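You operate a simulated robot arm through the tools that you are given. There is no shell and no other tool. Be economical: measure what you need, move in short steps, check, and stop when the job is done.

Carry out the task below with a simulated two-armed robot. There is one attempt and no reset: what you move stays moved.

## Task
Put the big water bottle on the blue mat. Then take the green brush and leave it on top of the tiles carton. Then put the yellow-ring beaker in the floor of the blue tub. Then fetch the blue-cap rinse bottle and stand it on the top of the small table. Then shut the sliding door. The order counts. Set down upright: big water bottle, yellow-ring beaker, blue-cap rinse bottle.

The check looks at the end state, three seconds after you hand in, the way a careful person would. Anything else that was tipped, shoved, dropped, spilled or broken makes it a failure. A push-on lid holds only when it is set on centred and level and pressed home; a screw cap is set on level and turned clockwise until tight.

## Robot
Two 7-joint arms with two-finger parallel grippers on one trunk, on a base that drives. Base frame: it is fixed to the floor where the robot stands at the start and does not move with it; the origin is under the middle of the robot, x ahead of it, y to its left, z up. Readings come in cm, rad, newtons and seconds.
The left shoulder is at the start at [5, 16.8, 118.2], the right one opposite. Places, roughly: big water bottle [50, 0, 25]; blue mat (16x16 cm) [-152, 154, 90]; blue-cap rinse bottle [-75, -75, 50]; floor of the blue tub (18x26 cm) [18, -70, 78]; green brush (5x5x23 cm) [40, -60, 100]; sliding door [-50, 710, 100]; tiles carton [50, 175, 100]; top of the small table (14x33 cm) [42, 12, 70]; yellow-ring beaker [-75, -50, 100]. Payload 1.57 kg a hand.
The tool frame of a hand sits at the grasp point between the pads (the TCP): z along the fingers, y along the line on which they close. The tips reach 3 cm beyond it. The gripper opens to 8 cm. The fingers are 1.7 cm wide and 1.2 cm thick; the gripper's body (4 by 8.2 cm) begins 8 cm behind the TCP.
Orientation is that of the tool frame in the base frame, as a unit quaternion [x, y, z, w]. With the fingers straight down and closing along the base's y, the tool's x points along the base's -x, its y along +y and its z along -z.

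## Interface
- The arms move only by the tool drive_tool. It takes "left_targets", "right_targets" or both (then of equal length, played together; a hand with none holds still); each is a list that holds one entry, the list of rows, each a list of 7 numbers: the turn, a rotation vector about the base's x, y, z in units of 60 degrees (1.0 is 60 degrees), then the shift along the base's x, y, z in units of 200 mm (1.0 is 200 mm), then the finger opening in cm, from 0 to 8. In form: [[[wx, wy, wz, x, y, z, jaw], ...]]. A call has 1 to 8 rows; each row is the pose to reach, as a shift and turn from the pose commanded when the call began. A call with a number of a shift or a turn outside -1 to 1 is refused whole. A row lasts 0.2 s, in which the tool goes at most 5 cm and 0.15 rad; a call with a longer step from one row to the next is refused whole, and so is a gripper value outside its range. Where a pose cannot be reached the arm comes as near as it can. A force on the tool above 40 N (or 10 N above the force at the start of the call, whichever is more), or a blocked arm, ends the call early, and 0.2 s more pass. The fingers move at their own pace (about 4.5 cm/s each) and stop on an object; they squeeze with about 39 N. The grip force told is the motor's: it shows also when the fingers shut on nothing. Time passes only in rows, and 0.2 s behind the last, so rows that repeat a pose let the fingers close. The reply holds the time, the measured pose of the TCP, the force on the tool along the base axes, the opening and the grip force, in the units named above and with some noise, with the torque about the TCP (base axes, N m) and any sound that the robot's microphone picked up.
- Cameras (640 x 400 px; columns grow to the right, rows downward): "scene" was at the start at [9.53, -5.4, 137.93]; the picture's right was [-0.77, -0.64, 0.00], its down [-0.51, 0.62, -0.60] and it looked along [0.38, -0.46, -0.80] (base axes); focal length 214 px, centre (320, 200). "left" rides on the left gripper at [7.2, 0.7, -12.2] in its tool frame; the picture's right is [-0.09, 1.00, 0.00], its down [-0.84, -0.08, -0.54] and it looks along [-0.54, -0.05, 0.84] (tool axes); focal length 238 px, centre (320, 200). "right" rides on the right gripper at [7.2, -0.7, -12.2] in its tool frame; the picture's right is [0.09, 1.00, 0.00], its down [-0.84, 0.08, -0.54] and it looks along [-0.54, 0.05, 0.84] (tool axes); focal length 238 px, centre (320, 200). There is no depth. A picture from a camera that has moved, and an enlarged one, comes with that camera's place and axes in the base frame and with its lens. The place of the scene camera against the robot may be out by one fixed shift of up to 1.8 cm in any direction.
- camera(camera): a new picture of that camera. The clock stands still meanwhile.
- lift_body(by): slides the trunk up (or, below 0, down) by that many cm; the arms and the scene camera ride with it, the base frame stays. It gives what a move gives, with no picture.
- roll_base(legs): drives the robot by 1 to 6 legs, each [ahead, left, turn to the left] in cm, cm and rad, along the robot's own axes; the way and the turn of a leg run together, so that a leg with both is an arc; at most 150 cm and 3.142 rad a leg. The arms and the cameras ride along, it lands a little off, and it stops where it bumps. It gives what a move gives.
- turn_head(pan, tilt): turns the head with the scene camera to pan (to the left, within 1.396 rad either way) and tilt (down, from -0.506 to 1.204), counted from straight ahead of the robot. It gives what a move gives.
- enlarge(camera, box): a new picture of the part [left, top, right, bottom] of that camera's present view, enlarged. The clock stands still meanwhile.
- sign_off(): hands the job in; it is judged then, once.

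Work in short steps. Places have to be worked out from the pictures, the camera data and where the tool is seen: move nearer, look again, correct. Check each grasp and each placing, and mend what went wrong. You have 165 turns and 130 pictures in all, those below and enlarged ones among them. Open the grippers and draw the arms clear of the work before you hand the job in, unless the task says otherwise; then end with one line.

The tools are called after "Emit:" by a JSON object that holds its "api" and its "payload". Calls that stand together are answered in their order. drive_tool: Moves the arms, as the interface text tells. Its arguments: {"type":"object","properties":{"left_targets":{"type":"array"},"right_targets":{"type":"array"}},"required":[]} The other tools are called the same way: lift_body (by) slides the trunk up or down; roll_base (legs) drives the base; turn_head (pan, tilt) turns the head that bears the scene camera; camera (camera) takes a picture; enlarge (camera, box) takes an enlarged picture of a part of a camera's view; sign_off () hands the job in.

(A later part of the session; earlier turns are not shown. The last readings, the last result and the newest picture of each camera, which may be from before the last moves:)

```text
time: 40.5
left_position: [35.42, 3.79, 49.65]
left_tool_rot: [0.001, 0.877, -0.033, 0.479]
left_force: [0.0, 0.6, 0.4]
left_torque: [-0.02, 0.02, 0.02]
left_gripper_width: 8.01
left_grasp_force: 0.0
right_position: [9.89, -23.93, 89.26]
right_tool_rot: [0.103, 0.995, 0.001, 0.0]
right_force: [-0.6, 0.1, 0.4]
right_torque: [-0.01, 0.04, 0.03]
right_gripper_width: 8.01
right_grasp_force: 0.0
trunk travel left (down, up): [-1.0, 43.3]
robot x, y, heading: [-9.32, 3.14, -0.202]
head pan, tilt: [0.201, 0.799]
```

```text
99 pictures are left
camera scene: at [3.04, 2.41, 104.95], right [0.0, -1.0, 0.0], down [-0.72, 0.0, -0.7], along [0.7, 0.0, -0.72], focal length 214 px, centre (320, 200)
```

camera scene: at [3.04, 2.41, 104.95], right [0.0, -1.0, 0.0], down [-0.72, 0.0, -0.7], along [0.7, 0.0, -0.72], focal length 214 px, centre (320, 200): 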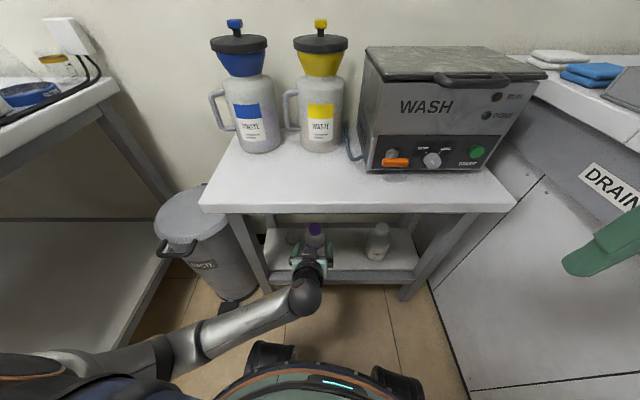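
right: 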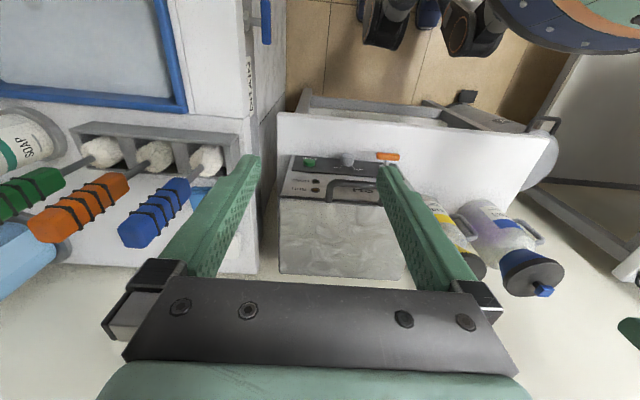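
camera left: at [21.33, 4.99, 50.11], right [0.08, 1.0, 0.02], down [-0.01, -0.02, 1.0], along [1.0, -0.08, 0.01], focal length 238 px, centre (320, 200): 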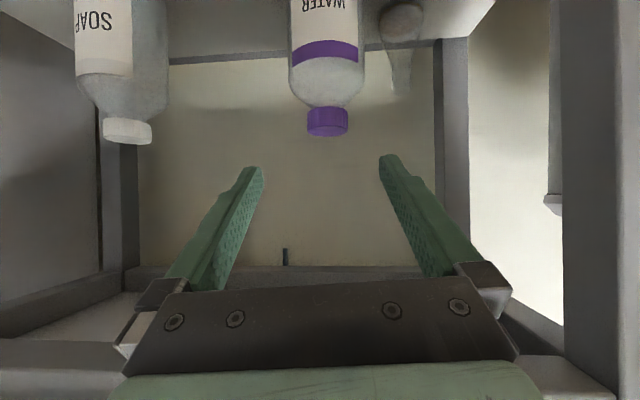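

Cap centre refined to about (49.5, 3.75, 41); cap 4.9 cm wide, body 8.9 cm (so only the cap can be gripped). I lower the hand to z≈41.3, flatten the pitch a little, and check.

Emit:
{"api": "drive_tool", "payload": {"left_targets": [[[0, -0.03, 0.02, -0.02, 0, -0.12, 8], [0, -0.06, 0.03, -0.04, 0, -0.24, 8], [0, -0.1, 0.05, -0.06, 0, -0.36, 8], [0, -0.13, 0.06, -0.08, 0, -0.42, 8]]]}}

Emit:
{"api": "camera", "payload": {"camera": "left"}}

```text
time: 41.3
left_position: [39.26, 4.17, 57.16]
left_tool_rot: [-0.055, 0.766, -0.09, 0.634]
left_force: [-0.5, 0.1, 0.7]
left_torque: [-0.02, -0.01, -0.01]
left_gripper_width: 7.97
left_grasp_force: 0.0
right_position: [8.84, -24.16, 89.85]
right_tool_rot: [0.102, 0.995, 0.004, 0.008]
right_force: [0.1, 0.5, 0.3]
right_torque: [0.01, -0.01, 0.02]
right_gripper_width: 7.99
right_grasp_force: 0.0
trunk travel left (down, up): [-1.0, 43.3]
robot x, y, heading: [-9.81, 2.96, -0.206]
head pan, tilt: [0.201, 0.799]
stopped in row 4 (left hand): the arm was blocked; the commanded pose is now the measured one
```

```text
98 pictures are left
camera left: at [26.0, 4.16, 52.3], right [0.05, 0.99, -0.12], down [-0.38, 0.13, 0.92], along [0.93, 0.0, 0.38], focal length 238 px, centre (320, 200)
```

left: 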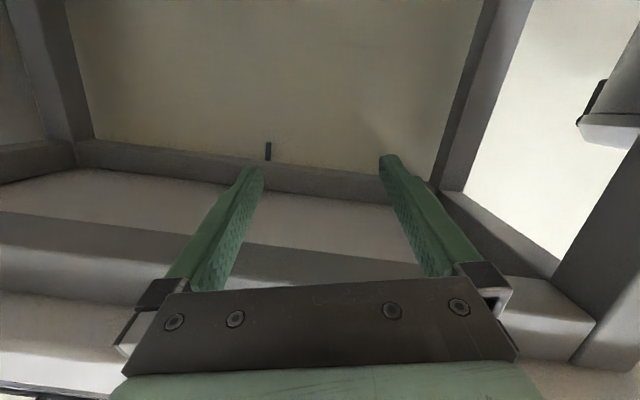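

Blocked again: probably the wrist bend limit, as the forearm comes in from the left while the hand points straight ahead. I'll instead approach with the hand yawed right and pitched 35° down, in line with the arm. First I back out.

Emit:
{"api": "roll_base", "payload": {"legs": [[-32, 0, 0]]}}

Emit:
{"api": "camera", "payload": {"camera": "scene"}}

```text
time: 43.5
left_position: [8.29, 10.75, 57.26]
left_tool_rot: [-0.055, 0.763, -0.089, 0.637]
left_force: [-0.4, -0.2, -0.4]
left_torque: [0.03, -0.01, 0.01]
left_gripper_width: 7.98
left_grasp_force: 0.0
right_position: [-22.21, -17.68, 89.83]
right_tool_rot: [0.103, 0.995, 0.003, 0.007]
right_force: [0.3, 0.1, 0.1]
right_torque: [0.0, 0.0, -0.02]
right_gripper_width: 8.01
right_grasp_force: 0.1
trunk travel left (down, up): [-1.0, 43.3]
robot x, y, heading: [-41.26, 9.52, -0.203]
head pan, tilt: [0.201, 0.799]
```

```text
97 pictures are left
camera scene: at [-29.07, 8.49, 105.52], right [0.0, -1.0, -0.01], down [-0.71, 0.01, -0.71], along [0.71, 0.0, -0.71], focal length 214 px, centre (320, 200)
```

scene: 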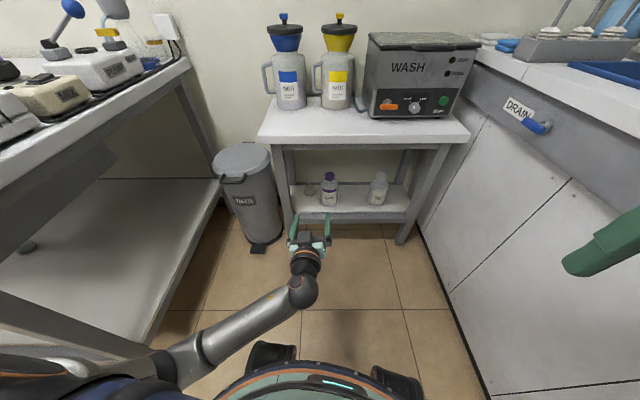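

The trunk got nudged slightly (0.6 cm), suggesting arm-on-own-base contact with the arm folded low. I raise the hand and check the elbow posture.

Emit:
{"api": "drive_tool", "payload": {"left_targets": [[[0, 0.03, 0, 0, 0, 0.15, 8], [0, 0.06, 0, 0, 0, 0.3, 8], [0, 0.1, 0, 0, 0.05, 0.5, 8], [0, 0.15, 0, 0, 0.1, 0.7, 8], [0, 0.2, 0, 0, 0.15, 0.9, 8]]]}}

Emit:
{"api": "camera", "payload": {"camera": "scene"}}

```text
time: 44.5
left_position: [9.45, 16.62, 66.29]
left_tool_rot: [-0.012, 0.808, 0.001, 0.589]
left_force: [-0.7, 0.1, 0.5]
left_torque: [0.01, 0.05, 0.0]
left_gripper_width: 8.0
left_grasp_force: 0.1
right_position: [-21.36, -17.32, 89.26]
right_tool_rot: [0.102, 0.995, 0.0, 0.0]
right_force: [-0.5, -0.4, -0.4]
right_torque: [-0.08, 0.01, 0.04]
right_gripper_width: 7.99
right_grasp_force: 0.0
trunk travel left (down, up): [-1.0, 43.3]
robot x, y, heading: [-40.89, 9.51, -0.201]
head pan, tilt: [0.201, 0.799]
stopped in row 4 (left hand): the arm was blocked; the commanded pose is now the measured one
```

```text
96 pictures are left
camera scene: at [-28.04, 8.94, 104.84], right [0.0, -1.0, 0.0], down [-0.72, 0.0, -0.7], along [0.7, 0.0, -0.72], focal length 214 px, centre (320, 200)
```

scene: 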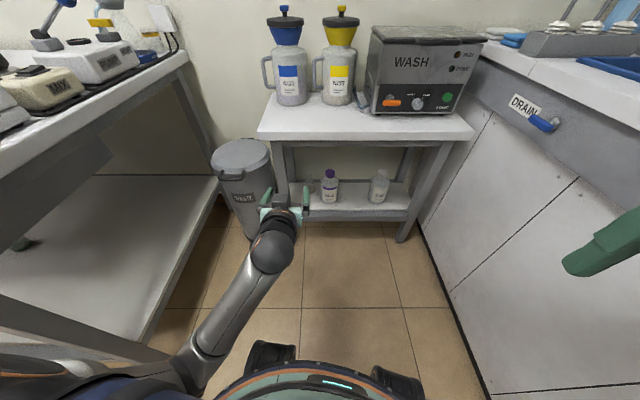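

The body tilt vanished: the low elbow had been pressing on the robot's own base. Better plan: turn the body right so the left arm reaches out sideways over the base's edge. First I lift and restore the arm posture (hand high, tool down).

Emit:
{"api": "drive_tool", "payload": {"left_targets": [[[0, 0.1, 0, 0, 0, 0.2, 8], [0, 0.2, 0, 0, 0, 0.4, 8], [0, 0.3, 0, 0, 0, 0.6, 8], [0, 0.4, 0, 0, 0, 0.8, 8], [0, 0.5, 0, 0, 0, 1.0, 8]]]}}

Emit:
{"api": "drive_tool", "payload": {"left_targets": [[[0, 0.05, 0, 0, 0, 0.2, 8], [0, 0.1, 0, -0.1, -0.1, 0.4, 8], [0, 0.2, 0, -0.2, -0.2, 0.55, 8], [0, 0.3, 0, -0.35, -0.35, 0.6, 8], [0, 0.35, 0, -0.5, -0.5, 0.6, 8], [0, 0.35, 0, -0.6, -0.6, 0.55, 8]]]}}

Emit:
{"api": "turn_head", "payload": {"pan": 0.5, "tilt": 0.3}}

Emit:
{"api": "camera", "payload": {"camera": "scene"}}

```text
time: 45.0
left_position: [10.56, 21.96, 71.67]
left_tool_rot: [0.004, 0.842, 0.106, 0.529]
left_force: [-0.1, -0.4, -0.8]
left_torque: [0.0, -0.01, -0.01]
left_gripper_width: 8.0
left_grasp_force: 0.1
right_position: [-21.32, -17.45, 89.39]
right_tool_rot: [0.103, 0.995, 0.001, 0.0]
right_force: [-1.3, 0.8, 0.0]
right_torque: [-0.01, 0.01, -0.01]
right_gripper_width: 8.01
right_grasp_force: 0.0
trunk travel left (down, up): [-1.0, 43.3]
robot x, y, heading: [-40.93, 9.25, -0.206]
head pan, tilt: [0.201, 0.799]
stopped in row 2 (left hand): the arm was blocked; the commanded pose is now the measured one
```

```text
time: 45.8
left_position: [9.58, 25.67, 81.26]
left_tool_rot: [-0.019, 0.859, 0.216, 0.463]
left_force: [-0.4, 0.4, -0.4]
left_torque: [-0.01, 0.02, -0.04]
left_gripper_width: 8.01
left_grasp_force: 0.0
left hand out of reach, approached as far as the arm can: row 3
right_position: [-21.43, -17.24, 89.31]
right_tool_rot: [0.102, 0.995, 0.0, 0.0]
right_force: [-0.4, -0.1, 0.3]
right_torque: [0.0, -0.02, 0.0]
right_gripper_width: 8.03
right_grasp_force: 0.0
trunk travel left (down, up): [-1.0, 43.3]
robot x, y, heading: [-40.55, 9.26, -0.202]
head pan, tilt: [0.201, 0.799]
stopped in row 3 (left hand): the arm was blocked; the commanded pose is now the measured one
```

```text
time: 46.7
left_position: [9.43, 25.67, 80.98]
left_tool_rot: [-0.018, 0.859, 0.216, 0.463]
left_force: [0.7, -0.4, 0.1]
left_torque: [0.01, -0.05, -0.01]
left_gripper_width: 7.99
left_grasp_force: 0.1
right_position: [-21.36, -17.31, 89.32]
right_tool_rot: [0.102, 0.995, 0.0, -0.001]
right_force: [0.5, 0.2, -0.2]
right_torque: [0.04, -0.01, -0.02]
right_gripper_width: 8.0
right_grasp_force: 0.1
trunk travel left (down, up): [-1.0, 43.3]
robot x, y, heading: [-40.75, 9.85, -0.208]
head pan, tilt: [0.499, 0.3]
```

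```text
95 pictures are left
camera scene: at [-27.25, 11.62, 109.38], right [0.29, -0.96, 0.0], down [-0.28, -0.09, -0.96], along [0.91, 0.28, -0.3], focal length 214 px, centre (320, 200)
```

scene: 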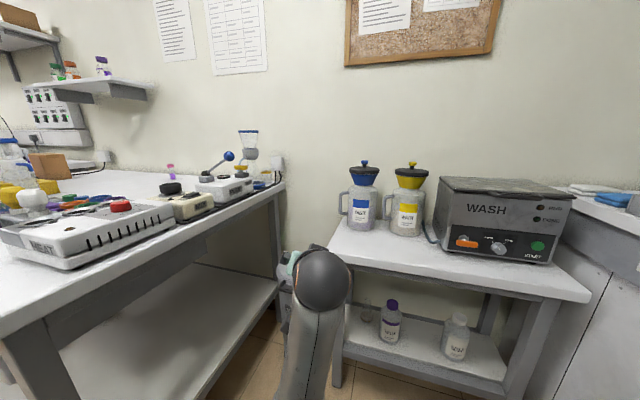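

The elbow hangs down by the base. I raise the trunk to give it room.

Emit:
{"api": "lift_body", "payload": {"by": 25}}

Emit:
{"api": "drive_tool", "payload": {"left_targets": [[[0, 0.1, 0, 0, -0.1, 0.2, 8], [0, 0.2, 0, 0, -0.2, 0.4, 8], [0, 0.3, 0, 0, -0.3, 0.6, 8], [0, 0.4, 0, -0.05, -0.4, 0.75, 8], [0, 0.5, 0, -0.15, -0.5, 0.8, 8], [0, 0.6, 0, -0.3, -0.6, 0.8, 8]]]}}

Emit:
{"api": "camera", "payload": {"camera": "scene"}}

```text
time: 49.3
left_position: [9.62, 25.66, 106.16]
left_tool_rot: [-0.018, 0.86, 0.216, 0.463]
left_force: [1.0, 0.3, 0.7]
left_torque: [0.02, 0.01, -0.02]
left_gripper_width: 7.99
left_grasp_force: 0.0
right_position: [-21.37, -17.33, 114.24]
right_tool_rot: [0.101, 0.995, 0.001, 0.001]
right_force: [0.1, -0.6, 0.3]
right_torque: [0.01, -0.02, 0.0]
right_gripper_width: 7.98
right_grasp_force: 0.0
trunk travel left (down, up): [-26.0, 18.3]
robot x, y, heading: [-40.74, 9.06, -0.203]
head pan, tilt: [0.499, 0.3]
```

```text
time: 50.9
left_position: [13.8, 17.76, 131.45]
left_tool_rot: [-0.094, 0.889, 0.364, 0.262]
left_force: [-0.4, 0.4, 0.2]
left_torque: [-0.03, -0.01, -0.03]
left_gripper_width: 7.99
left_grasp_force: 0.0
left hand out of reach, approached as far as the arm can: row 2, 3, 4, 5, 6
right_position: [-21.4, -17.32, 114.26]
right_tool_rot: [0.102, 0.995, 0.0, -0.001]
right_force: [0.2, 0.7, 0.9]
right_torque: [-0.01, -0.02, 0.03]
right_gripper_width: 8.02
right_grasp_force: 0.1
trunk travel left (down, up): [-26.0, 18.3]
robot x, y, heading: [-41.09, 9.15, -0.207]
head pan, tilt: [0.499, 0.3]
stopped in row 6 (left hand): the arm was blocked; the commanded pose is now the measured one
```

```text
94 pictures are left
camera scene: at [-27.26, 11.72, 134.38], right [0.29, -0.96, 0.0], down [-0.28, -0.09, -0.96], along [0.91, 0.28, -0.3], focal length 214 px, centre (320, 200)
```

scene: 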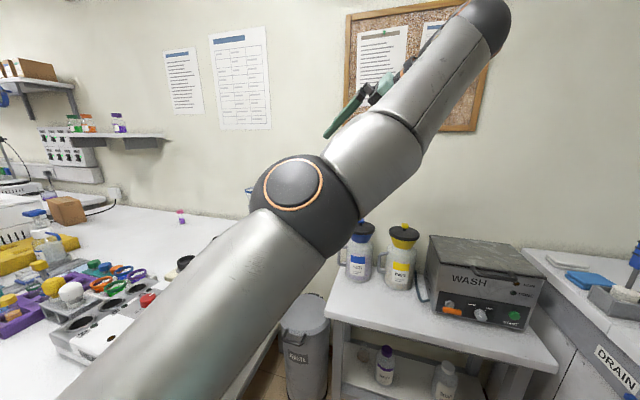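

The elbow is on its way up and out. Now fold back to the start-like pose with tool straight down.

Emit:
{"api": "drive_tool", "payload": {"left_targets": [[[-0.1, 0.07, -0.03, -0.1, -0.1, 0, 8], [-0.2, 0.15, -0.05, -0.2, -0.2, 0, 8], [-0.31, 0.22, -0.08, -0.35, -0.3, -0.05, 8], [-0.41, 0.3, -0.11, -0.5, -0.4, -0.1, 8], [-0.51, 0.37, -0.13, -0.65, -0.5, -0.15, 8], [-0.62, 0.45, -0.16, -0.75, -0.6, -0.25, 8], [-0.72, 0.52, -0.187, -0.85, -0.75, -0.35, 8]]]}}

Emit:
{"api": "camera", "payload": {"camera": "scene"}}

```text
time: 52.5
left_position: [6.48, 12.4, 124.77]
left_tool_rot: [-0.005, 1.0, 0.011, 0.012]
left_force: [-1.2, 0.1, 0.1]
left_torque: [-0.01, -0.02, 0.01]
left_gripper_width: 8.02
left_grasp_force: 0.1
left hand out of reach, approached as far as the arm can: row 1, 2, 3, 4, 5, 6, 7
right_position: [-21.42, -17.4, 114.26]
right_tool_rot: [0.102, 0.995, 0.0, 0.002]
right_force: [0.2, -0.3, 0.8]
right_torque: [0.0, -0.02, 0.0]
right_gripper_width: 7.98
right_grasp_force: 0.0
trunk travel left (down, up): [-26.0, 18.3]
robot x, y, heading: [-40.89, 9.5, -0.205]
head pan, tilt: [0.499, 0.3]
```

```text
93 pictures are left
camera scene: at [-27.31, 11.66, 134.39], right [0.29, -0.96, 0.0], down [-0.28, -0.09, -0.96], along [0.91, 0.28, -0.3], focal length 214 px, centre (320, 200)
```

scene: 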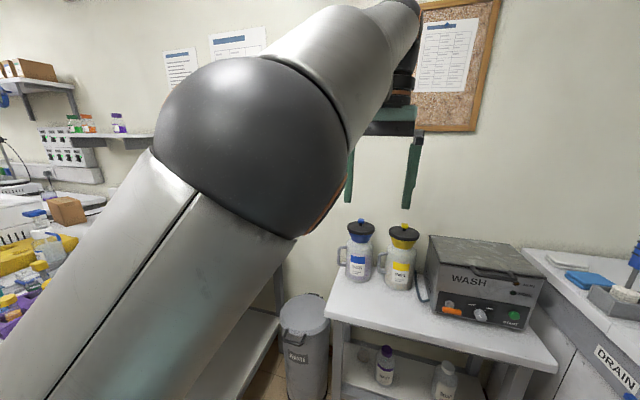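

Continue folding inward to be sure the arm is in its normal posture.

Emit:
{"api": "drive_tool", "payload": {"left_targets": [[[0, 0, 0, -0.1, -0.1, 0, 8], [0, 0, 0, -0.2, -0.2, 0, 8], [0, 0, 0, -0.3, -0.3, -0.05, 8], [0, 0, 0, -0.4, -0.4, -0.1, 8], [0, 0, 0, -0.5, -0.5, -0.1, 8]]]}}

Emit:
{"api": "roll_base", "payload": {"legs": [[0, 0, -0.9], [0, 0, 0]]}}

Emit:
{"api": "turn_head", "payload": {"pan": 0.9, "tilt": 0.6}}

Emit:
{"api": "camera", "payload": {"camera": "scene"}}

```text
time: 53.7
left_position: [6.38, 12.55, 124.38]
left_tool_rot: [0.0, 1.0, 0.002, 0.001]
left_force: [0.3, 0.2, -0.3]
left_torque: [0.0, 0.03, 0.01]
left_gripper_width: 8.01
left_grasp_force: 0.0
left hand out of reach, approached as far as the arm can: row 1, 2, 3, 4, 5
right_position: [-21.48, -17.33, 114.35]
right_tool_rot: [0.102, 0.995, 0.0, -0.001]
right_force: [0.2, 0.2, -0.4]
right_torque: [0.01, 0.0, 0.0]
right_gripper_width: 8.01
right_grasp_force: 0.0
trunk travel left (down, up): [-26.0, 18.3]
robot x, y, heading: [-40.81, 9.43, -0.207]
head pan, tilt: [0.499, 0.3]
```

```text
time: 56.8
left_position: [-9.62, -25.93, 124.43]
left_tool_rot: [0.439, 0.899, 0.001, 0.002]
left_force: [0.3, 0.2, 0.3]
left_torque: [-0.01, -0.03, -0.01]
left_gripper_width: 8.0
left_grasp_force: 0.1
right_position: [-50.09, -22.54, 114.29]
right_tool_rot: [0.53, 0.848, 0.0, 0.0]
right_force: [-0.1, 0.3, 0.2]
right_torque: [0.01, 0.03, 0.01]
right_gripper_width: 8.0
right_grasp_force: 0.2
trunk travel left (down, up): [-26.0, 18.3]
robot x, y, heading: [-41.01, 9.6, -1.115]
head pan, tilt: [0.499, 0.3]
```

```text
time: 57.6
left_position: [-9.54, -25.82, 124.49]
left_tool_rot: [0.438, 0.899, 0.001, 0.002]
left_force: [-0.3, 0.3, 0.1]
left_torque: [-0.02, -0.03, 0.03]
left_gripper_width: 7.99
left_grasp_force: 0.0
right_position: [-50.02, -22.37, 114.23]
right_tool_rot: [0.529, 0.849, -0.001, 0.0]
right_force: [0.5, 0.1, 0.6]
right_torque: [0.0, 0.02, 0.02]
right_gripper_width: 8.0
right_grasp_force: 0.2
trunk travel left (down, up): [-26.0, 18.3]
robot x, y, heading: [-40.97, 9.44, -1.112]
head pan, tilt: [0.901, 0.6]
```

```text
92 pictures are left
camera scene: at [-29.71, 4.27, 131.65], right [-0.21, -0.98, 0.0], down [-0.55, 0.12, -0.83], along [0.81, -0.17, -0.56], focal length 214 px, centre (320, 200)
```

scene: 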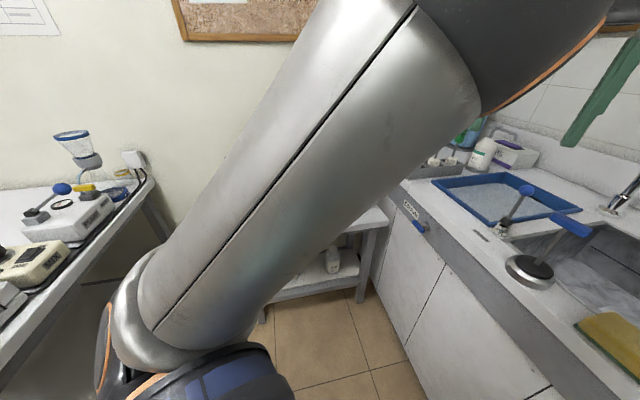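

The left arm now points up and forward with elbow up. I swing the hand out toward +x and yaw the tool by +32°.

Emit:
{"api": "drive_tool", "payload": {"left_targets": [[[0, 0, 0.1, 0.12, 0.15, 0, 8], [0, 0, 0.2, 0.25, 0.3, 0, 8], [0, 0, 0.3, 0.37, 0.45, -0.05, 8], [0, 0, 0.4, 0.5, 0.6, -0.1, 8], [0, 0, 0.48, 0.6, 0.75, -0.15, 8], [0, 0, 0.53, 0.7, 0.9, -0.2, 8]]]}}

Emit:
{"api": "camera", "payload": {"camera": "scene"}}

```text
time: 59.0
left_position: [4.4, -7.8, 120.61]
left_tool_rot: [0.176, 0.984, 0.001, 0.001]
left_force: [-0.4, 0.2, 0.2]
left_torque: [0.01, -0.01, -0.02]
left_gripper_width: 8.01
left_grasp_force: 0.0
right_position: [-50.05, -22.26, 114.37]
right_tool_rot: [0.529, 0.849, 0.0, 0.001]
right_force: [-1.3, 0.1, 0.3]
right_torque: [0.0, -0.02, -0.01]
right_gripper_width: 8.02
right_grasp_force: 0.1
trunk travel left (down, up): [-26.0, 18.3]
robot x, y, heading: [-40.71, 9.45, -1.111]
head pan, tilt: [0.901, 0.6]
```

```text
91 pictures are left
camera scene: at [-29.67, 4.28, 131.64], right [-0.21, -0.98, 0.0], down [-0.55, 0.12, -0.82], along [0.81, -0.17, -0.57], focal length 214 px, centre (320, 200)
```

scene: 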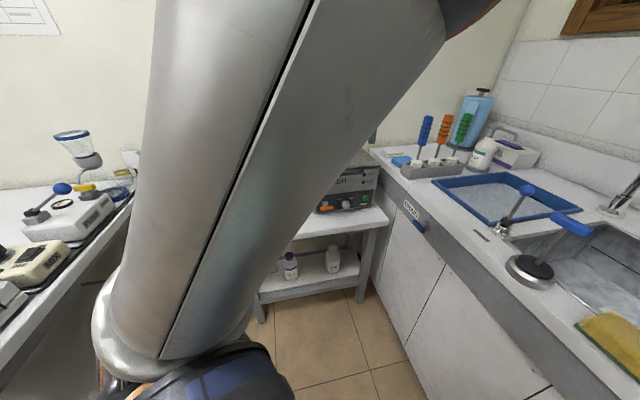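

Now pitch the hand forward while lowering.

Emit:
{"api": "drive_tool", "payload": {"left_targets": [[[-0.04, -0.13, 0, 0.1, 0.05, -0.1, 8], [-0.09, -0.26, 0, 0.2, 0.1, -0.2, 8], [-0.14, -0.39, 0, 0.3, 0.15, -0.35, 8], [-0.19, -0.52, 0, 0.4, 0.2, -0.5, 8], [-0.24, -0.65, 0, 0.5, 0.25, -0.65, 8], [-0.285, -0.78, 0, 0.6, 0.25, -0.8, 8], [-0.33, -0.91, 0, 0.65, 0.25, -1.0, 8]]]}}

Emit:
{"api": "camera", "payload": {"camera": "scene"}}

```text
time: 60.6
left_position: [16.09, -3.47, 98.55]
left_tool_rot: [0.224, 0.869, -0.068, 0.436]
left_force: [4.0, 0.5, 2.4]
left_torque: [0.01, 0.4, -0.06]
left_gripper_width: 8.01
left_grasp_force: 0.0
left hand out of reach, approached as far as the arm can: row 3, 4, 6
right_position: [-50.01, -22.49, 114.29]
right_tool_rot: [0.529, 0.849, 0.0, 0.001]
right_force: [-0.2, -0.3, 0.4]
right_torque: [0.02, 0.01, -0.04]
right_gripper_width: 7.97
right_grasp_force: 0.1
trunk travel left (down, up): [-26.0, 18.3]
robot x, y, heading: [-41.01, 9.63, -1.114]
head pan, tilt: [0.901, 0.6]
```

```text
90 pictures are left
camera scene: at [-29.57, 4.21, 131.63], right [-0.21, -0.98, 0.0], down [-0.55, 0.12, -0.82], along [0.81, -0.17, -0.57], focal length 214 px, centre (320, 200)
```

scene: 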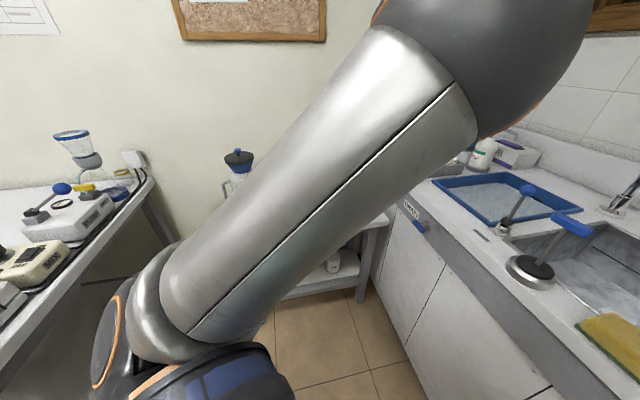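

Re-estimating from pictures, each link is about 32 cm, so the arm was folded too much and its elbow hit the base. Better: approach more stretched, with the trunk somewhat higher. I turn back to heading ≈ -0.3 in two steps, keeping the hand clear of the left bench.

Emit:
{"api": "roll_base", "payload": {"legs": [[0, 0, 0.5]]}}

Emit:
{"api": "drive_tool", "payload": {"left_targets": [[[0, 0, -0.1, 0, -0.15, 0, 8], [0, 0, -0.2, 0, -0.3, 0, 8], [0, 0, -0.3, 0, -0.45, 0, 8], [0, 0, -0.4, 0, -0.6, 0, 8], [0, 0, -0.5, 0, -0.75, 0, 8]]]}}

Emit:
{"api": "roll_base", "payload": {"legs": [[0, 0, 0.3]]}}

Emit:
{"api": "camera", "payload": {"camera": "scene"}}

```text
time: 62.5
left_position: [16.16, 27.12, 100.3]
left_tool_rot: [-0.069, 0.872, 0.039, 0.483]
left_force: [0.4, 0.1, 0.0]
left_torque: [0.01, 0.0, 0.0]
left_gripper_width: 7.99
left_grasp_force: 0.1
right_position: [-33.46, -22.74, 114.33]
right_tool_rot: [0.3, 0.954, 0.0, 0.001]
right_force: [0.3, -0.3, -0.7]
right_torque: [-0.01, -0.02, 0.01]
right_gripper_width: 8.0
right_grasp_force: 0.1
trunk travel left (down, up): [-26.0, 18.3]
robot x, y, heading: [-40.88, 9.51, -0.604]
head pan, tilt: [0.901, 0.6]
```

```text
time: 63.6
left_position: [16.3, 12.3, 100.2]
left_tool_rot: [0.16, 0.86, -0.087, 0.477]
left_force: [0.5, -0.4, 0.1]
left_torque: [0.01, -0.02, 0.02]
left_gripper_width: 8.0
left_grasp_force: 0.0
left hand out of reach, approached as far as the arm can: row 5
right_position: [-33.47, -22.92, 114.3]
right_tool_rot: [0.299, 0.954, 0.001, 0.001]
right_force: [0.5, 0.2, 0.3]
right_torque: [-0.01, 0.0, -0.03]
right_gripper_width: 7.98
right_grasp_force: 0.2
trunk travel left (down, up): [-26.0, 18.3]
robot x, y, heading: [-40.66, 9.65, -0.607]
head pan, tilt: [0.901, 0.6]
```

```text
time: 65.0
left_position: [12.75, 29.33, 100.39]
left_tool_rot: [0.029, 0.874, -0.014, 0.485]
left_force: [0.4, 0.1, -0.6]
left_torque: [-0.02, 0.03, 0.04]
left_gripper_width: 7.98
left_grasp_force: 0.1
right_position: [-24.19, -19.14, 114.34]
right_tool_rot: [0.153, 0.988, 0.0, -0.001]
right_force: [0.0, 0.1, 0.4]
right_torque: [0.01, 0.0, -0.03]
right_gripper_width: 8.0
right_grasp_force: 0.1
trunk travel left (down, up): [-26.0, 18.3]
robot x, y, heading: [-40.94, 9.68, -0.302]
head pan, tilt: [0.901, 0.6]
```

```text
89 pictures are left
camera scene: at [-28.97, 13.47, 131.64], right [0.56, -0.83, 0.0], down [-0.47, -0.32, -0.82], along [0.68, 0.46, -0.57], focal length 214 px, centre (320, 200)
```

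scene: 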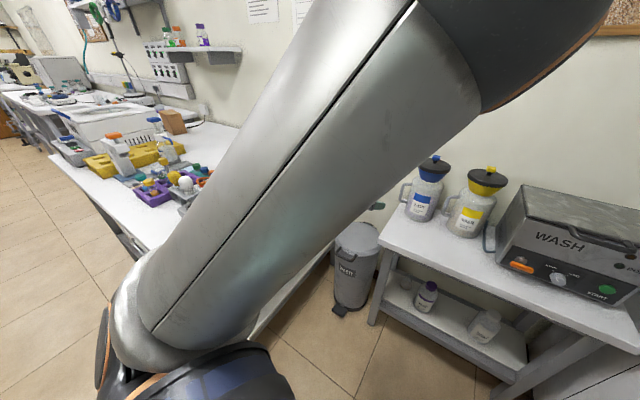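

Elbow up-forward now. I extend the hand to the pre-grasp relative pose: TCP (24.7, 11, 56) in two steps, watching for reach warnings.

Emit:
{"api": "drive_tool", "payload": {"left_targets": [[[0, 0, 0, 0.05, -0.1, -0.15, 8], [0, 0, 0, 0.1, -0.2, -0.3, 8], [0, 0, 0, 0.15, -0.3, -0.45, 8], [0, 0, 0, 0.2, -0.4, -0.6, 8], [0, 0, 0, 0.25, -0.5, -0.8, 8], [0, 0, 0, 0.3, -0.6, -1.0, 8]]]}}

Emit:
{"api": "turn_head", "payload": {"pan": 0.3, "tilt": 0.7}}

Emit:
{"api": "camera", "payload": {"camera": "scene"}}

```text
time: 66.4
left_position: [23.05, 23.28, 78.91]
left_tool_rot: [0.03, 0.874, -0.015, 0.485]
left_force: [-0.3, -0.3, -0.4]
left_torque: [0.01, -0.01, 0.01]
left_gripper_width: 8.0
left_grasp_force: 0.0
left hand out of reach, approached as far as the arm can: row 1, 2, 3, 4, 5, 6
right_position: [-24.18, -19.19, 114.28]
right_tool_rot: [0.153, 0.988, 0.0, 0.0]
right_force: [-0.6, 0.2, 0.6]
right_torque: [0.01, -0.02, -0.02]
right_gripper_width: 7.98
right_grasp_force: 0.1
trunk travel left (down, up): [-26.0, 18.3]
robot x, y, heading: [-40.62, 9.41, -0.305]
head pan, tilt: [0.901, 0.6]
```

```text
time: 67.4
left_position: [23.04, 23.34, 79.03]
left_tool_rot: [0.03, 0.874, -0.015, 0.485]
left_force: [0.3, -0.5, 0.8]
left_torque: [-0.03, -0.03, -0.03]
left_gripper_width: 8.01
left_grasp_force: 0.1
right_position: [-24.32, -19.23, 114.35]
right_tool_rot: [0.154, 0.988, 0.001, 0.0]
right_force: [-0.5, -0.2, 0.6]
right_torque: [-0.01, -0.03, -0.04]
right_gripper_width: 8.0
right_grasp_force: 0.0
trunk travel left (down, up): [-26.0, 18.3]
robot x, y, heading: [-41.23, 9.72, -0.311]
head pan, tilt: [0.3, 0.7]
```

```text
88 pictures are left
camera scene: at [-27.81, 8.46, 130.78], right [-0.01, -1.0, 0.0], down [-0.64, 0.0, -0.77], along [0.77, 0.0, -0.64], focal length 214 px, centre (320, 200)
```

scene: 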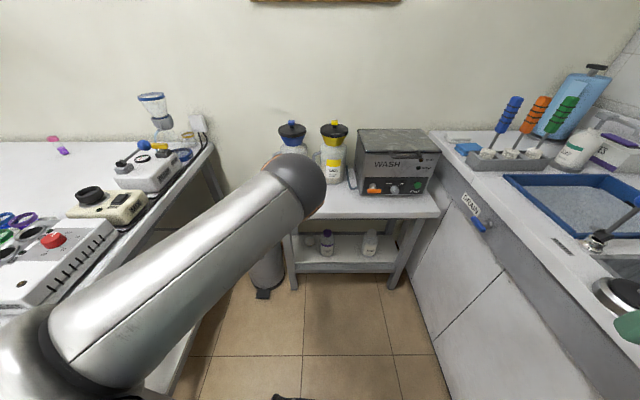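

The elbow is forward-up at about (1, 13, 110). I continue lowering the hand.

Emit:
{"api": "drive_tool", "payload": {"left_targets": [[[0, 0, 0, 0.05, -0.1, -0.15, 8], [0, 0, 0, 0.1, -0.2, -0.3, 8], [0, 0, 0, 0.1, -0.3, -0.45, 8], [0, 0, 0, 0.1, -0.4, -0.6, 8], [0, 0, 0, 0.1, -0.5, -0.8, 8], [0, 0, 0, 0.1, -0.6, -1.0, 8]]]}}

Emit:
{"api": "camera", "payload": {"camera": "scene"}}

```text
time: 68.8
left_position: [25.19, 11.11, 59.0]
left_tool_rot: [0.03, 0.875, -0.014, 0.484]
left_force: [0.1, 0.3, 1.0]
left_torque: [0.05, 0.04, 0.03]
left_gripper_width: 8.03
left_grasp_force: 0.0
right_position: [-24.28, -19.16, 114.33]
right_tool_rot: [0.153, 0.988, 0.0, 0.0]
right_force: [-0.1, 0.1, -0.1]
right_torque: [0.0, 0.01, 0.04]
right_gripper_width: 8.0
right_grasp_force: 0.0
trunk travel left (down, up): [-26.0, 18.3]
robot x, y, heading: [-41.04, 9.5, -0.305]
head pan, tilt: [0.3, 0.7]
```

```text
87 pictures are left
camera scene: at [-27.81, 8.48, 130.79], right [-0.01, -1.0, 0.0], down [-0.64, 0.0, -0.76], along [0.76, -0.01, -0.64], focal length 214 px, centre (320, 200)
```

scene: 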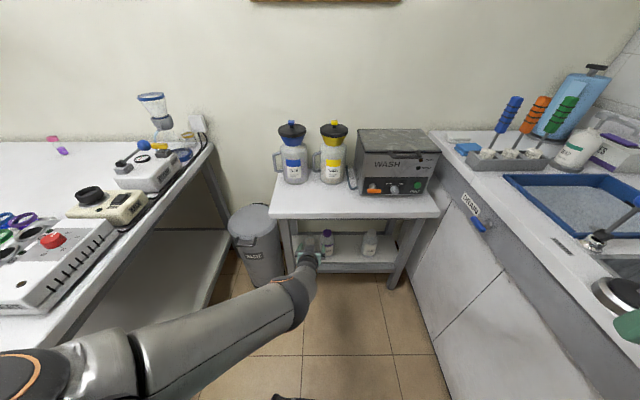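

The hand reached the pre-grasp relative pose with no warnings. Now lower the trunk 16 cm so that the TCP is at z≈43, and look.

Emit:
{"api": "lift_body", "payload": {"by": -16}}

Emit:
{"api": "camera", "payload": {"camera": "scene"}}

Emit:
{"api": "camera", "payload": {"camera": "left"}}

```text
time: 70.7
left_position: [25.17, 11.22, 43.03]
left_tool_rot: [0.028, 0.874, -0.014, 0.484]
left_force: [-0.8, -0.4, 0.0]
left_torque: [-0.04, 0.0, -0.01]
left_gripper_width: 8.0
left_grasp_force: 0.0
right_position: [-24.23, -19.19, 98.19]
right_tool_rot: [0.153, 0.988, 0.0, 0.0]
right_force: [-1.3, -0.3, 0.7]
right_torque: [0.03, -0.02, 0.0]
right_gripper_width: 8.01
right_grasp_force: 0.1
trunk travel left (down, up): [-10.0, 34.3]
robot x, y, heading: [-41.02, 9.76, -0.307]
head pan, tilt: [0.3, 0.7]
```

```text
86 pictures are left
camera scene: at [-27.82, 8.46, 114.78], right [-0.01, -1.0, 0.0], down [-0.64, 0.0, -0.77], along [0.76, 0.0, -0.64], focal length 214 px, centre (320, 200)
```

scene: 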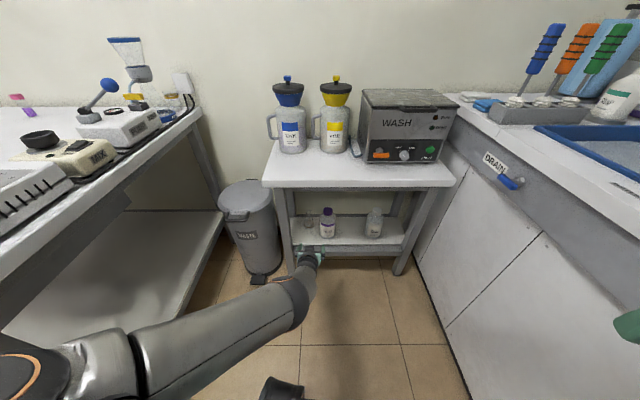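

```text
85 pictures are left
camera left: at [11.09, 12.78, 43.42], right [0.11, 0.99, 0.08], down [-0.02, -0.08, 1.0], along [0.99, -0.11, 0.01], focal length 238 px, centre (320, 200)
```

left: 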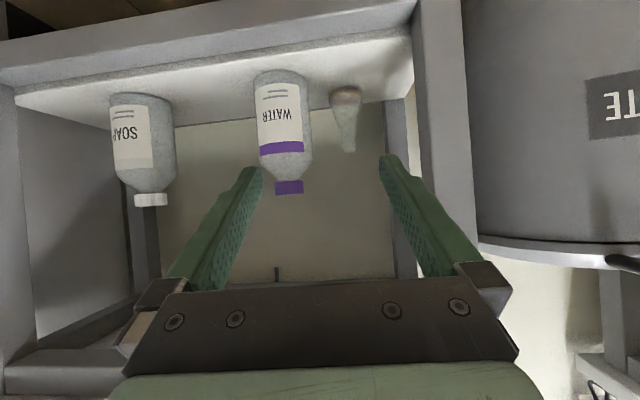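

Clear view: cap centre about (49.5, 3.6, 41.4), cap z from 40.3 to 42.5. Driving about 24 cm ahead along the heading brings the hand there; first 13 cm, then check.

Emit:
{"api": "roll_base", "payload": {"legs": [[13, 0, 0]]}}

Emit:
{"api": "drive_tool", "payload": {"left_targets": [[[0, -0.03, 0, 0, 0, -0.03, 8], [0, -0.06, 0, 0, 0, -0.06, 8], [0, -0.08, 0, 0, 0, -0.08, 8]]]}}

Emit:
{"api": "camera", "payload": {"camera": "left"}}

Emit:
{"api": "camera", "payload": {"camera": "scene"}}

```text
time: 71.9
left_position: [37.56, 7.33, 43.09]
left_tool_rot: [0.029, 0.875, -0.015, 0.484]
left_force: [0.1, 0.4, -0.7]
left_torque: [0.01, 0.02, 0.0]
left_gripper_width: 8.0
left_grasp_force: 0.1
right_position: [-11.89, -23.13, 98.3]
right_tool_rot: [0.152, 0.988, 0.001, 0.001]
right_force: [0.1, 1.0, -0.6]
right_torque: [-0.01, 0.01, -0.03]
right_gripper_width: 8.02
right_grasp_force: 0.0
trunk travel left (down, up): [-10.0, 34.3]
robot x, y, heading: [-28.38, 5.21, -0.308]
head pan, tilt: [0.3, 0.7]
```

```text
time: 72.7
left_position: [41.8, 8.32, 45.77]
left_tool_rot: [0.023, 0.872, -0.041, 0.486]
left_force: [0.8, 0.8, -0.2]
left_torque: [-0.01, 0.02, 0.0]
left_gripper_width: 7.98
left_grasp_force: 0.0
left hand out of reach, approached as far as the arm can: row 1, 2, 3
right_position: [-11.81, -23.16, 98.25]
right_tool_rot: [0.153, 0.988, 0.0, 0.0]
right_force: [-0.6, -0.4, 0.2]
right_torque: [0.0, 0.02, 0.01]
right_gripper_width: 8.03
right_grasp_force: 0.1
trunk travel left (down, up): [-10.0, 34.3]
robot x, y, heading: [-28.27, 5.6, -0.306]
head pan, tilt: [0.3, 0.7]
```

```text
84 pictures are left
camera left: at [27.84, 10.07, 46.06], right [0.13, 0.99, 0.03], down [-0.03, -0.03, 1.0], along [0.99, -0.13, 0.02], focal length 238 px, centre (320, 200)
```

left: 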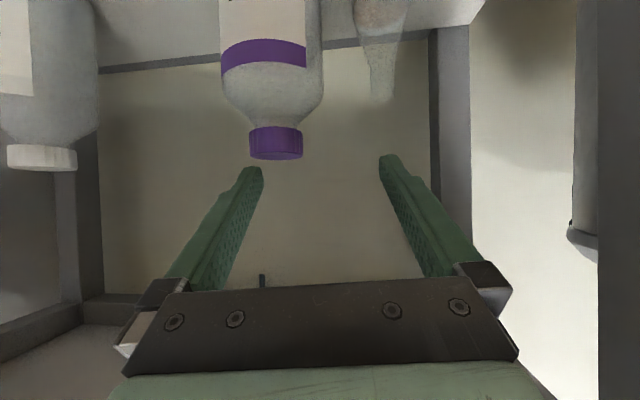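

```text
83 pictures are left
camera scene: at [-15.38, 4.53, 114.78], right [-0.01, -1.0, 0.0], down [-0.64, 0.0, -0.76], along [0.76, -0.01, -0.64], focal length 214 px, centre (320, 200)
```

scene: 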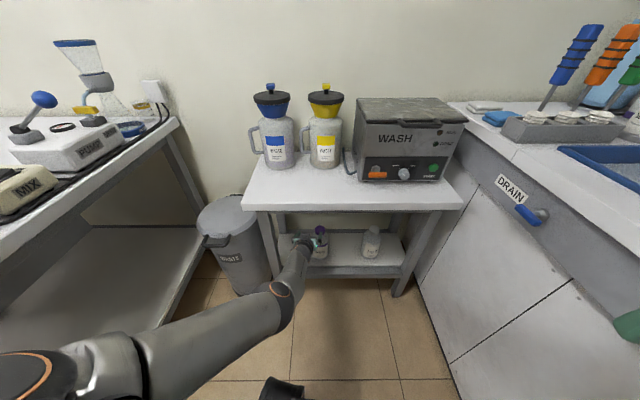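

A limit keeps the arm itself from going lower, so I use base and trunk only. Cap at (49.5, 3.4, 41.1). First align sideways by -4 cm in y and lower the trunk 4.5.

Emit:
{"api": "roll_base", "payload": {"legs": [[1.2, -3.8, 0]]}}

Emit:
{"api": "lift_body", "payload": {"by": -4.4}}

Emit:
{"api": "camera", "payload": {"camera": "left"}}

```text
time: 73.8
left_position: [41.92, 4.58, 45.67]
left_tool_rot: [0.024, 0.873, -0.038, 0.487]
left_force: [1.4, 0.4, -0.1]
left_torque: [0.0, 0.01, -0.02]
left_gripper_width: 8.01
left_grasp_force: 0.1
right_position: [-11.77, -27.13, 98.39]
right_tool_rot: [0.154, 0.988, 0.001, 0.001]
right_force: [-0.3, 1.2, 0.2]
right_torque: [0.0, 0.02, 0.02]
right_gripper_width: 8.02
right_grasp_force: 0.1
trunk travel left (down, up): [-10.0, 34.3]
robot x, y, heading: [-28.59, 1.41, -0.309]
head pan, tilt: [0.3, 0.7]
```

```text
time: 74.6
left_position: [42.02, 4.5, 41.44]
left_tool_rot: [0.024, 0.872, -0.038, 0.487]
left_force: [0.4, 0.1, 0.4]
left_torque: [0.02, 0.03, -0.01]
left_gripper_width: 8.0
left_grasp_force: 0.1
right_position: [-11.8, -27.11, 93.86]
right_tool_rot: [0.154, 0.988, 0.001, 0.001]
right_force: [-0.2, 0.2, 0.2]
right_torque: [-0.01, 0.01, 0.02]
right_gripper_width: 7.99
right_grasp_force: 0.1
trunk travel left (down, up): [-5.6, 38.7]
robot x, y, heading: [-28.25, 1.37, -0.31]
head pan, tilt: [0.3, 0.7]
```

```text
82 pictures are left
camera left: at [27.96, 6.36, 41.69], right [0.13, 0.99, 0.03], down [-0.03, -0.03, 1.0], along [0.99, -0.13, 0.02], focal length 238 px, centre (320, 200)
```

left: 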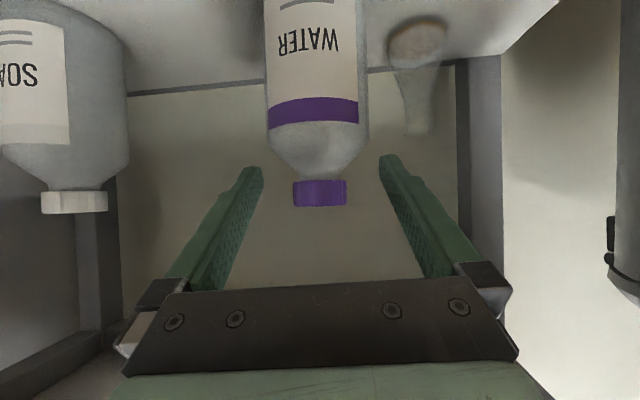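

The cap is centred between the fingers at finger height. I raise 0.4 cm to keep tips off the bottle's shoulder and drive about 6 cm in.

Emit:
{"api": "lift_body", "payload": {"by": 0.4}}

Emit:
{"api": "roll_base", "payload": {"legs": [[5.9, 1.0, 0]]}}

Emit:
{"api": "camera", "payload": {"camera": "left"}}

```text
time: 75.2
left_position: [41.95, 4.65, 41.8]
left_tool_rot: [0.023, 0.872, -0.037, 0.487]
left_force: [-0.4, 0.4, -1.0]
left_torque: [-0.02, 0.03, 0.02]
left_gripper_width: 7.99
left_grasp_force: 0.1
right_position: [-11.82, -27.04, 94.28]
right_tool_rot: [0.154, 0.988, 0.001, 0.0]
right_force: [-0.2, 0.0, -0.4]
right_torque: [-0.04, 0.02, -0.03]
right_gripper_width: 8.0
right_grasp_force: 0.1
trunk travel left (down, up): [-6.0, 38.3]
robot x, y, heading: [-28.3, 1.67, -0.306]
head pan, tilt: [0.3, 0.7]
```

```text
time: 76.1
left_position: [47.92, 3.75, 41.99]
left_tool_rot: [0.024, 0.872, -0.039, 0.487]
left_force: [-0.4, 0.2, -0.9]
left_torque: [0.02, -0.01, -0.01]
left_gripper_width: 8.02
left_grasp_force: 0.1
right_position: [-6.01, -27.94, 94.44]
right_tool_rot: [0.154, 0.988, 0.001, 0.001]
right_force: [0.6, -0.2, 0.4]
right_torque: [0.03, 0.0, 0.0]
right_gripper_width: 8.01
right_grasp_force: 0.1
trunk travel left (down, up): [-6.0, 38.3]
robot x, y, heading: [-22.85, 0.53, -0.31]
head pan, tilt: [0.3, 0.7]
```

```text
81 pictures are left
camera left: at [33.82, 5.53, 42.08], right [0.13, 0.99, 0.04], down [-0.03, -0.03, 1.0], along [0.99, -0.13, 0.02], focal length 238 px, centre (320, 200)
```

left: 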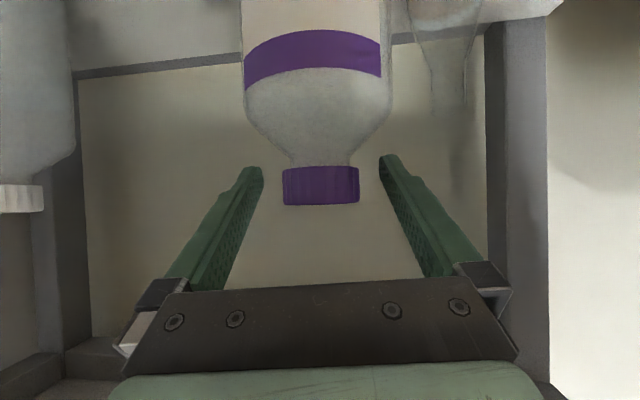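

Cap nicely between the fingers. Since the last arm command made the hand jump, I first back off 6 cm and test that a zero-shift row leaves the hand still.

Emit:
{"api": "roll_base", "payload": {"legs": [[-6.5, -1.1, 0]]}}

Emit:
{"api": "drive_tool", "payload": {"left_targets": [[[0, 0, 0, 0, 0, 0, 8], [0, 0, 0, 0, 0, 0, 8]]]}}

```text
time: 77.1
left_position: [41.58, 4.68, 41.91]
left_tool_rot: [0.024, 0.872, -0.038, 0.487]
left_force: [-0.1, -0.4, 0.5]
left_torque: [0.01, 0.02, -0.05]
left_gripper_width: 8.01
left_grasp_force: 0.0
right_position: [-12.43, -26.84, 94.32]
right_tool_rot: [0.153, 0.988, 0.001, 0.0]
right_force: [0.5, 0.5, -0.2]
right_torque: [-0.01, 0.04, 0.02]
right_gripper_width: 8.01
right_grasp_force: 0.0
trunk travel left (down, up): [-6.0, 38.3]
robot x, y, heading: [-28.96, 1.73, -0.306]
head pan, tilt: [0.3, 0.7]
```

```text
time: 77.7
left_position: [41.41, 4.56, 41.9]
left_tool_rot: [0.023, 0.872, -0.038, 0.488]
left_force: [0.1, 0.5, 0.1]
left_torque: [0.0, 0.01, 0.0]
left_gripper_width: 8.01
left_grasp_force: 0.0
right_position: [-12.56, -27.05, 94.31]
right_tool_rot: [0.155, 0.988, 0.001, 0.001]
right_force: [-0.3, 0.1, -0.7]
right_torque: [0.03, 0.0, -0.02]
right_gripper_width: 7.96
right_grasp_force: 0.1
trunk travel left (down, up): [-6.0, 38.3]
robot x, y, heading: [-29.07, 1.49, -0.307]
head pan, tilt: [0.3, 0.7]
```

The hand stays put. Drive in again and close on the cap.

Emit:
{"api": "roll_base", "payload": {"legs": [[7.0, 1.2, 0]]}}

Emit:
{"api": "drive_tool", "payload": {"left_targets": [[[0, 0, 0, 0, 0, 0, 6], [0, 0, 0, 0, 0, 0, 4], [0, 0, 0, 0, 0, 0, 4], [0, 0, 0, 0, 0, 0, 3]]]}}

Emit:
{"api": "camera", "payload": {"camera": "left"}}

```text
time: 78.8
left_position: [48.37, 3.76, 41.85]
left_tool_rot: [0.024, 0.872, -0.038, 0.488]
left_force: [-0.4, 0.5, -0.3]
left_torque: [0.03, 0.0, 0.02]
left_gripper_width: 8.0
left_grasp_force: 0.0
right_position: [-5.53, -27.94, 94.41]
right_tool_rot: [0.153, 0.988, 0.0, 0.001]
right_force: [0.1, 0.0, 0.0]
right_torque: [-0.03, 0.0, 0.01]
right_gripper_width: 7.98
right_grasp_force: 0.1
trunk travel left (down, up): [-6.0, 38.3]
robot x, y, heading: [-22.09, 0.78, -0.31]
head pan, tilt: [0.3, 0.7]
```

```text
time: 79.8
left_position: [48.34, 3.77, 41.92]
left_tool_rot: [0.024, 0.872, -0.037, 0.488]
left_force: [0.4, 1.8, -0.1]
left_torque: [0.07, -0.07, 0.04]
left_gripper_width: 4.5
left_grasp_force: 29.6
right_position: [-5.5, -28.1, 94.33]
right_tool_rot: [0.154, 0.988, 0.001, 0.001]
right_force: [0.2, 0.7, 0.4]
right_torque: [0.01, 0.0, -0.01]
right_gripper_width: 8.01
right_grasp_force: 0.1
trunk travel left (down, up): [-6.0, 38.3]
robot x, y, heading: [-22.17, 0.79, -0.308]
head pan, tilt: [0.3, 0.7]
```

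```text
80 pictures are left
camera left: at [34.41, 5.51, 42.13], right [0.13, 0.99, 0.04], down [-0.03, -0.03, 1.0], along [0.99, -0.13, 0.02], focal length 238 px, centre (320, 200)
```

left: 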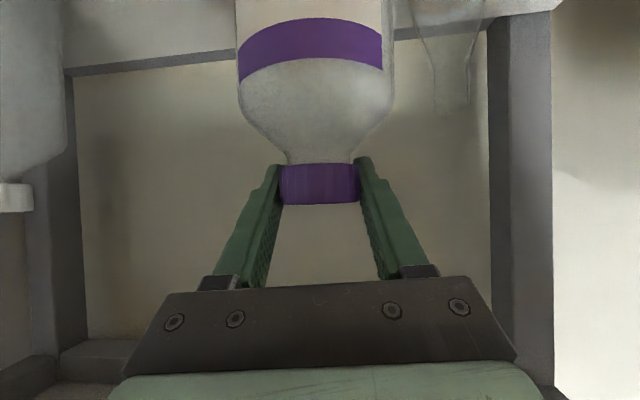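

Grasped at 4.5 cm. Lift 5 cm by the trunk and check the load.

Emit:
{"api": "lift_body", "payload": {"by": 5}}

Emit:
{"api": "camera", "payload": {"camera": "left"}}

```text
time: 80.7
left_position: [48.45, 3.71, 46.8]
left_tool_rot: [0.024, 0.872, -0.039, 0.488]
left_force: [0.5, -0.5, -5.3]
left_torque: [0.01, -0.01, 0.0]
left_gripper_width: 4.47
left_grasp_force: 38.7
right_position: [-5.46, -28.01, 99.28]
right_tool_rot: [0.154, 0.988, 0.001, 0.001]
right_force: [0.5, 0.6, -0.5]
right_torque: [0.0, 0.0, 0.01]
right_gripper_width: 8.0
right_grasp_force: 0.1
trunk travel left (down, up): [-11.0, 33.3]
robot x, y, heading: [-22.11, 0.65, -0.309]
head pan, tilt: [0.3, 0.7]
```

```text
79 pictures are left
camera left: at [34.4, 5.48, 47.07], right [0.13, 0.99, 0.03], down [-0.03, -0.03, 1.0], along [0.99, -0.13, 0.02], focal length 238 px, centre (320, 200)
```

left: 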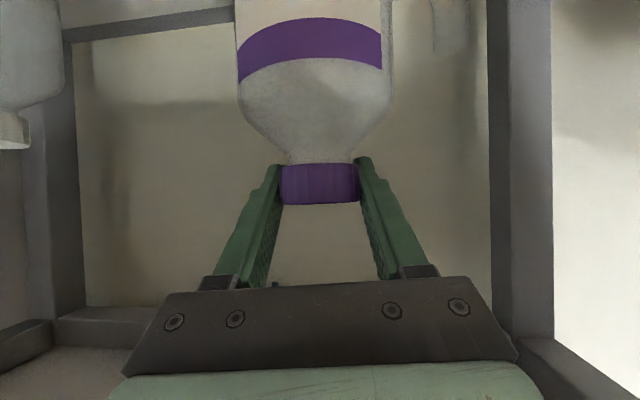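

Lifted, 0.53 kg on the hand. I back straight out in -x, then raise the trunk and look toward the mat.

Emit:
{"api": "roll_base", "payload": {"legs": [[-38.0, -12.0, 0]]}}

Emit:
{"api": "lift_body", "payload": {"by": 33}}

Emit:
{"api": "turn_head", "payload": {"pan": 1.39, "tilt": 0.4}}

Emit:
{"api": "camera", "payload": {"camera": "scene"}}

Emit:
{"api": "camera", "payload": {"camera": "left"}}

```text
time: 83.2
left_position: [8.53, 3.83, 46.78]
left_tool_rot: [0.024, 0.872, -0.038, 0.488]
left_force: [-0.7, 0.2, -4.8]
left_torque: [-0.05, -0.04, 0.0]
left_gripper_width: 4.49
left_grasp_force: 38.8
right_position: [-45.46, -27.69, 99.21]
right_tool_rot: [0.154, 0.988, 0.001, -0.001]
right_force: [0.7, -0.2, -0.5]
right_torque: [0.01, -0.04, 0.0]
right_gripper_width: 8.0
right_grasp_force: 0.1
trunk travel left (down, up): [-11.0, 33.3]
robot x, y, heading: [-61.78, 0.87, -0.313]
head pan, tilt: [0.3, 0.7]
```

```text
time: 86.4
left_position: [8.53, 3.77, 79.78]
left_tool_rot: [0.025, 0.872, -0.039, 0.487]
left_force: [0.1, 0.1, -5.4]
left_torque: [-0.02, -0.04, 0.0]
left_gripper_width: 4.48
left_grasp_force: 39.4
right_position: [-45.39, -27.73, 132.27]
right_tool_rot: [0.155, 0.988, 0.001, -0.001]
right_force: [0.0, 0.1, 0.0]
right_torque: [-0.03, 0.02, -0.01]
right_gripper_width: 7.98
right_grasp_force: 0.0
trunk travel left (down, up): [-44.0, 0.3]
robot x, y, heading: [-61.95, 1.21, -0.313]
head pan, tilt: [0.3, 0.7]
```

```text
time: 87.7
left_position: [8.56, 3.86, 79.86]
left_tool_rot: [0.023, 0.872, -0.038, 0.487]
left_force: [0.3, -0.2, -5.8]
left_torque: [0.03, -0.04, 0.03]
left_gripper_width: 4.46
left_grasp_force: 39.6
right_position: [-45.38, -27.51, 132.19]
right_tool_rot: [0.154, 0.988, 0.002, 0.001]
right_force: [0.3, -0.2, -0.7]
right_torque: [0.0, -0.03, 0.0]
right_gripper_width: 8.01
right_grasp_force: 0.1
trunk travel left (down, up): [-44.0, 0.3]
robot x, y, heading: [-62.08, 0.64, -0.313]
head pan, tilt: [1.389, 0.4]
```

```text
78 pictures are left
camera scene: at [-52.92, 8.19, 151.45], right [0.88, -0.47, 0.0], down [-0.18, -0.34, -0.92], along [0.43, 0.81, -0.39], focal length 214 px, centre (320, 200)
```

scene: 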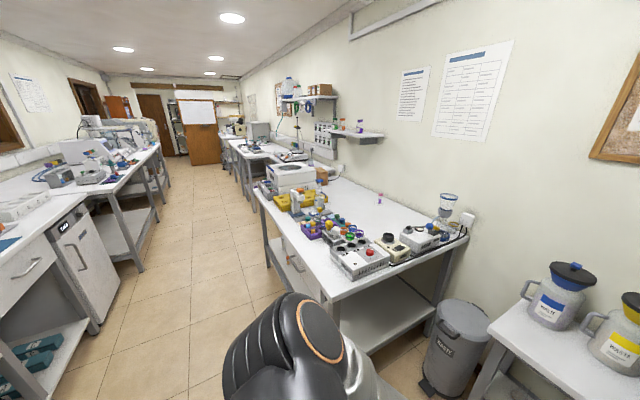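

```text
77 pictures are left
camera left: at [-5.46, 5.66, 80.08], right [0.13, 0.99, 0.03], down [-0.03, -0.03, 1.0], along [0.99, -0.13, 0.02], focal length 238 px, centre (320, 200)
```

left: 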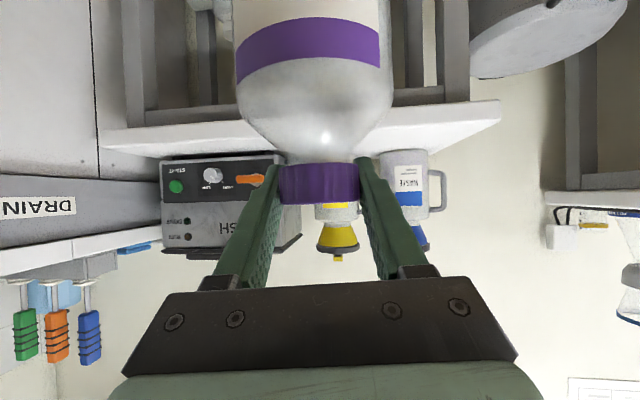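

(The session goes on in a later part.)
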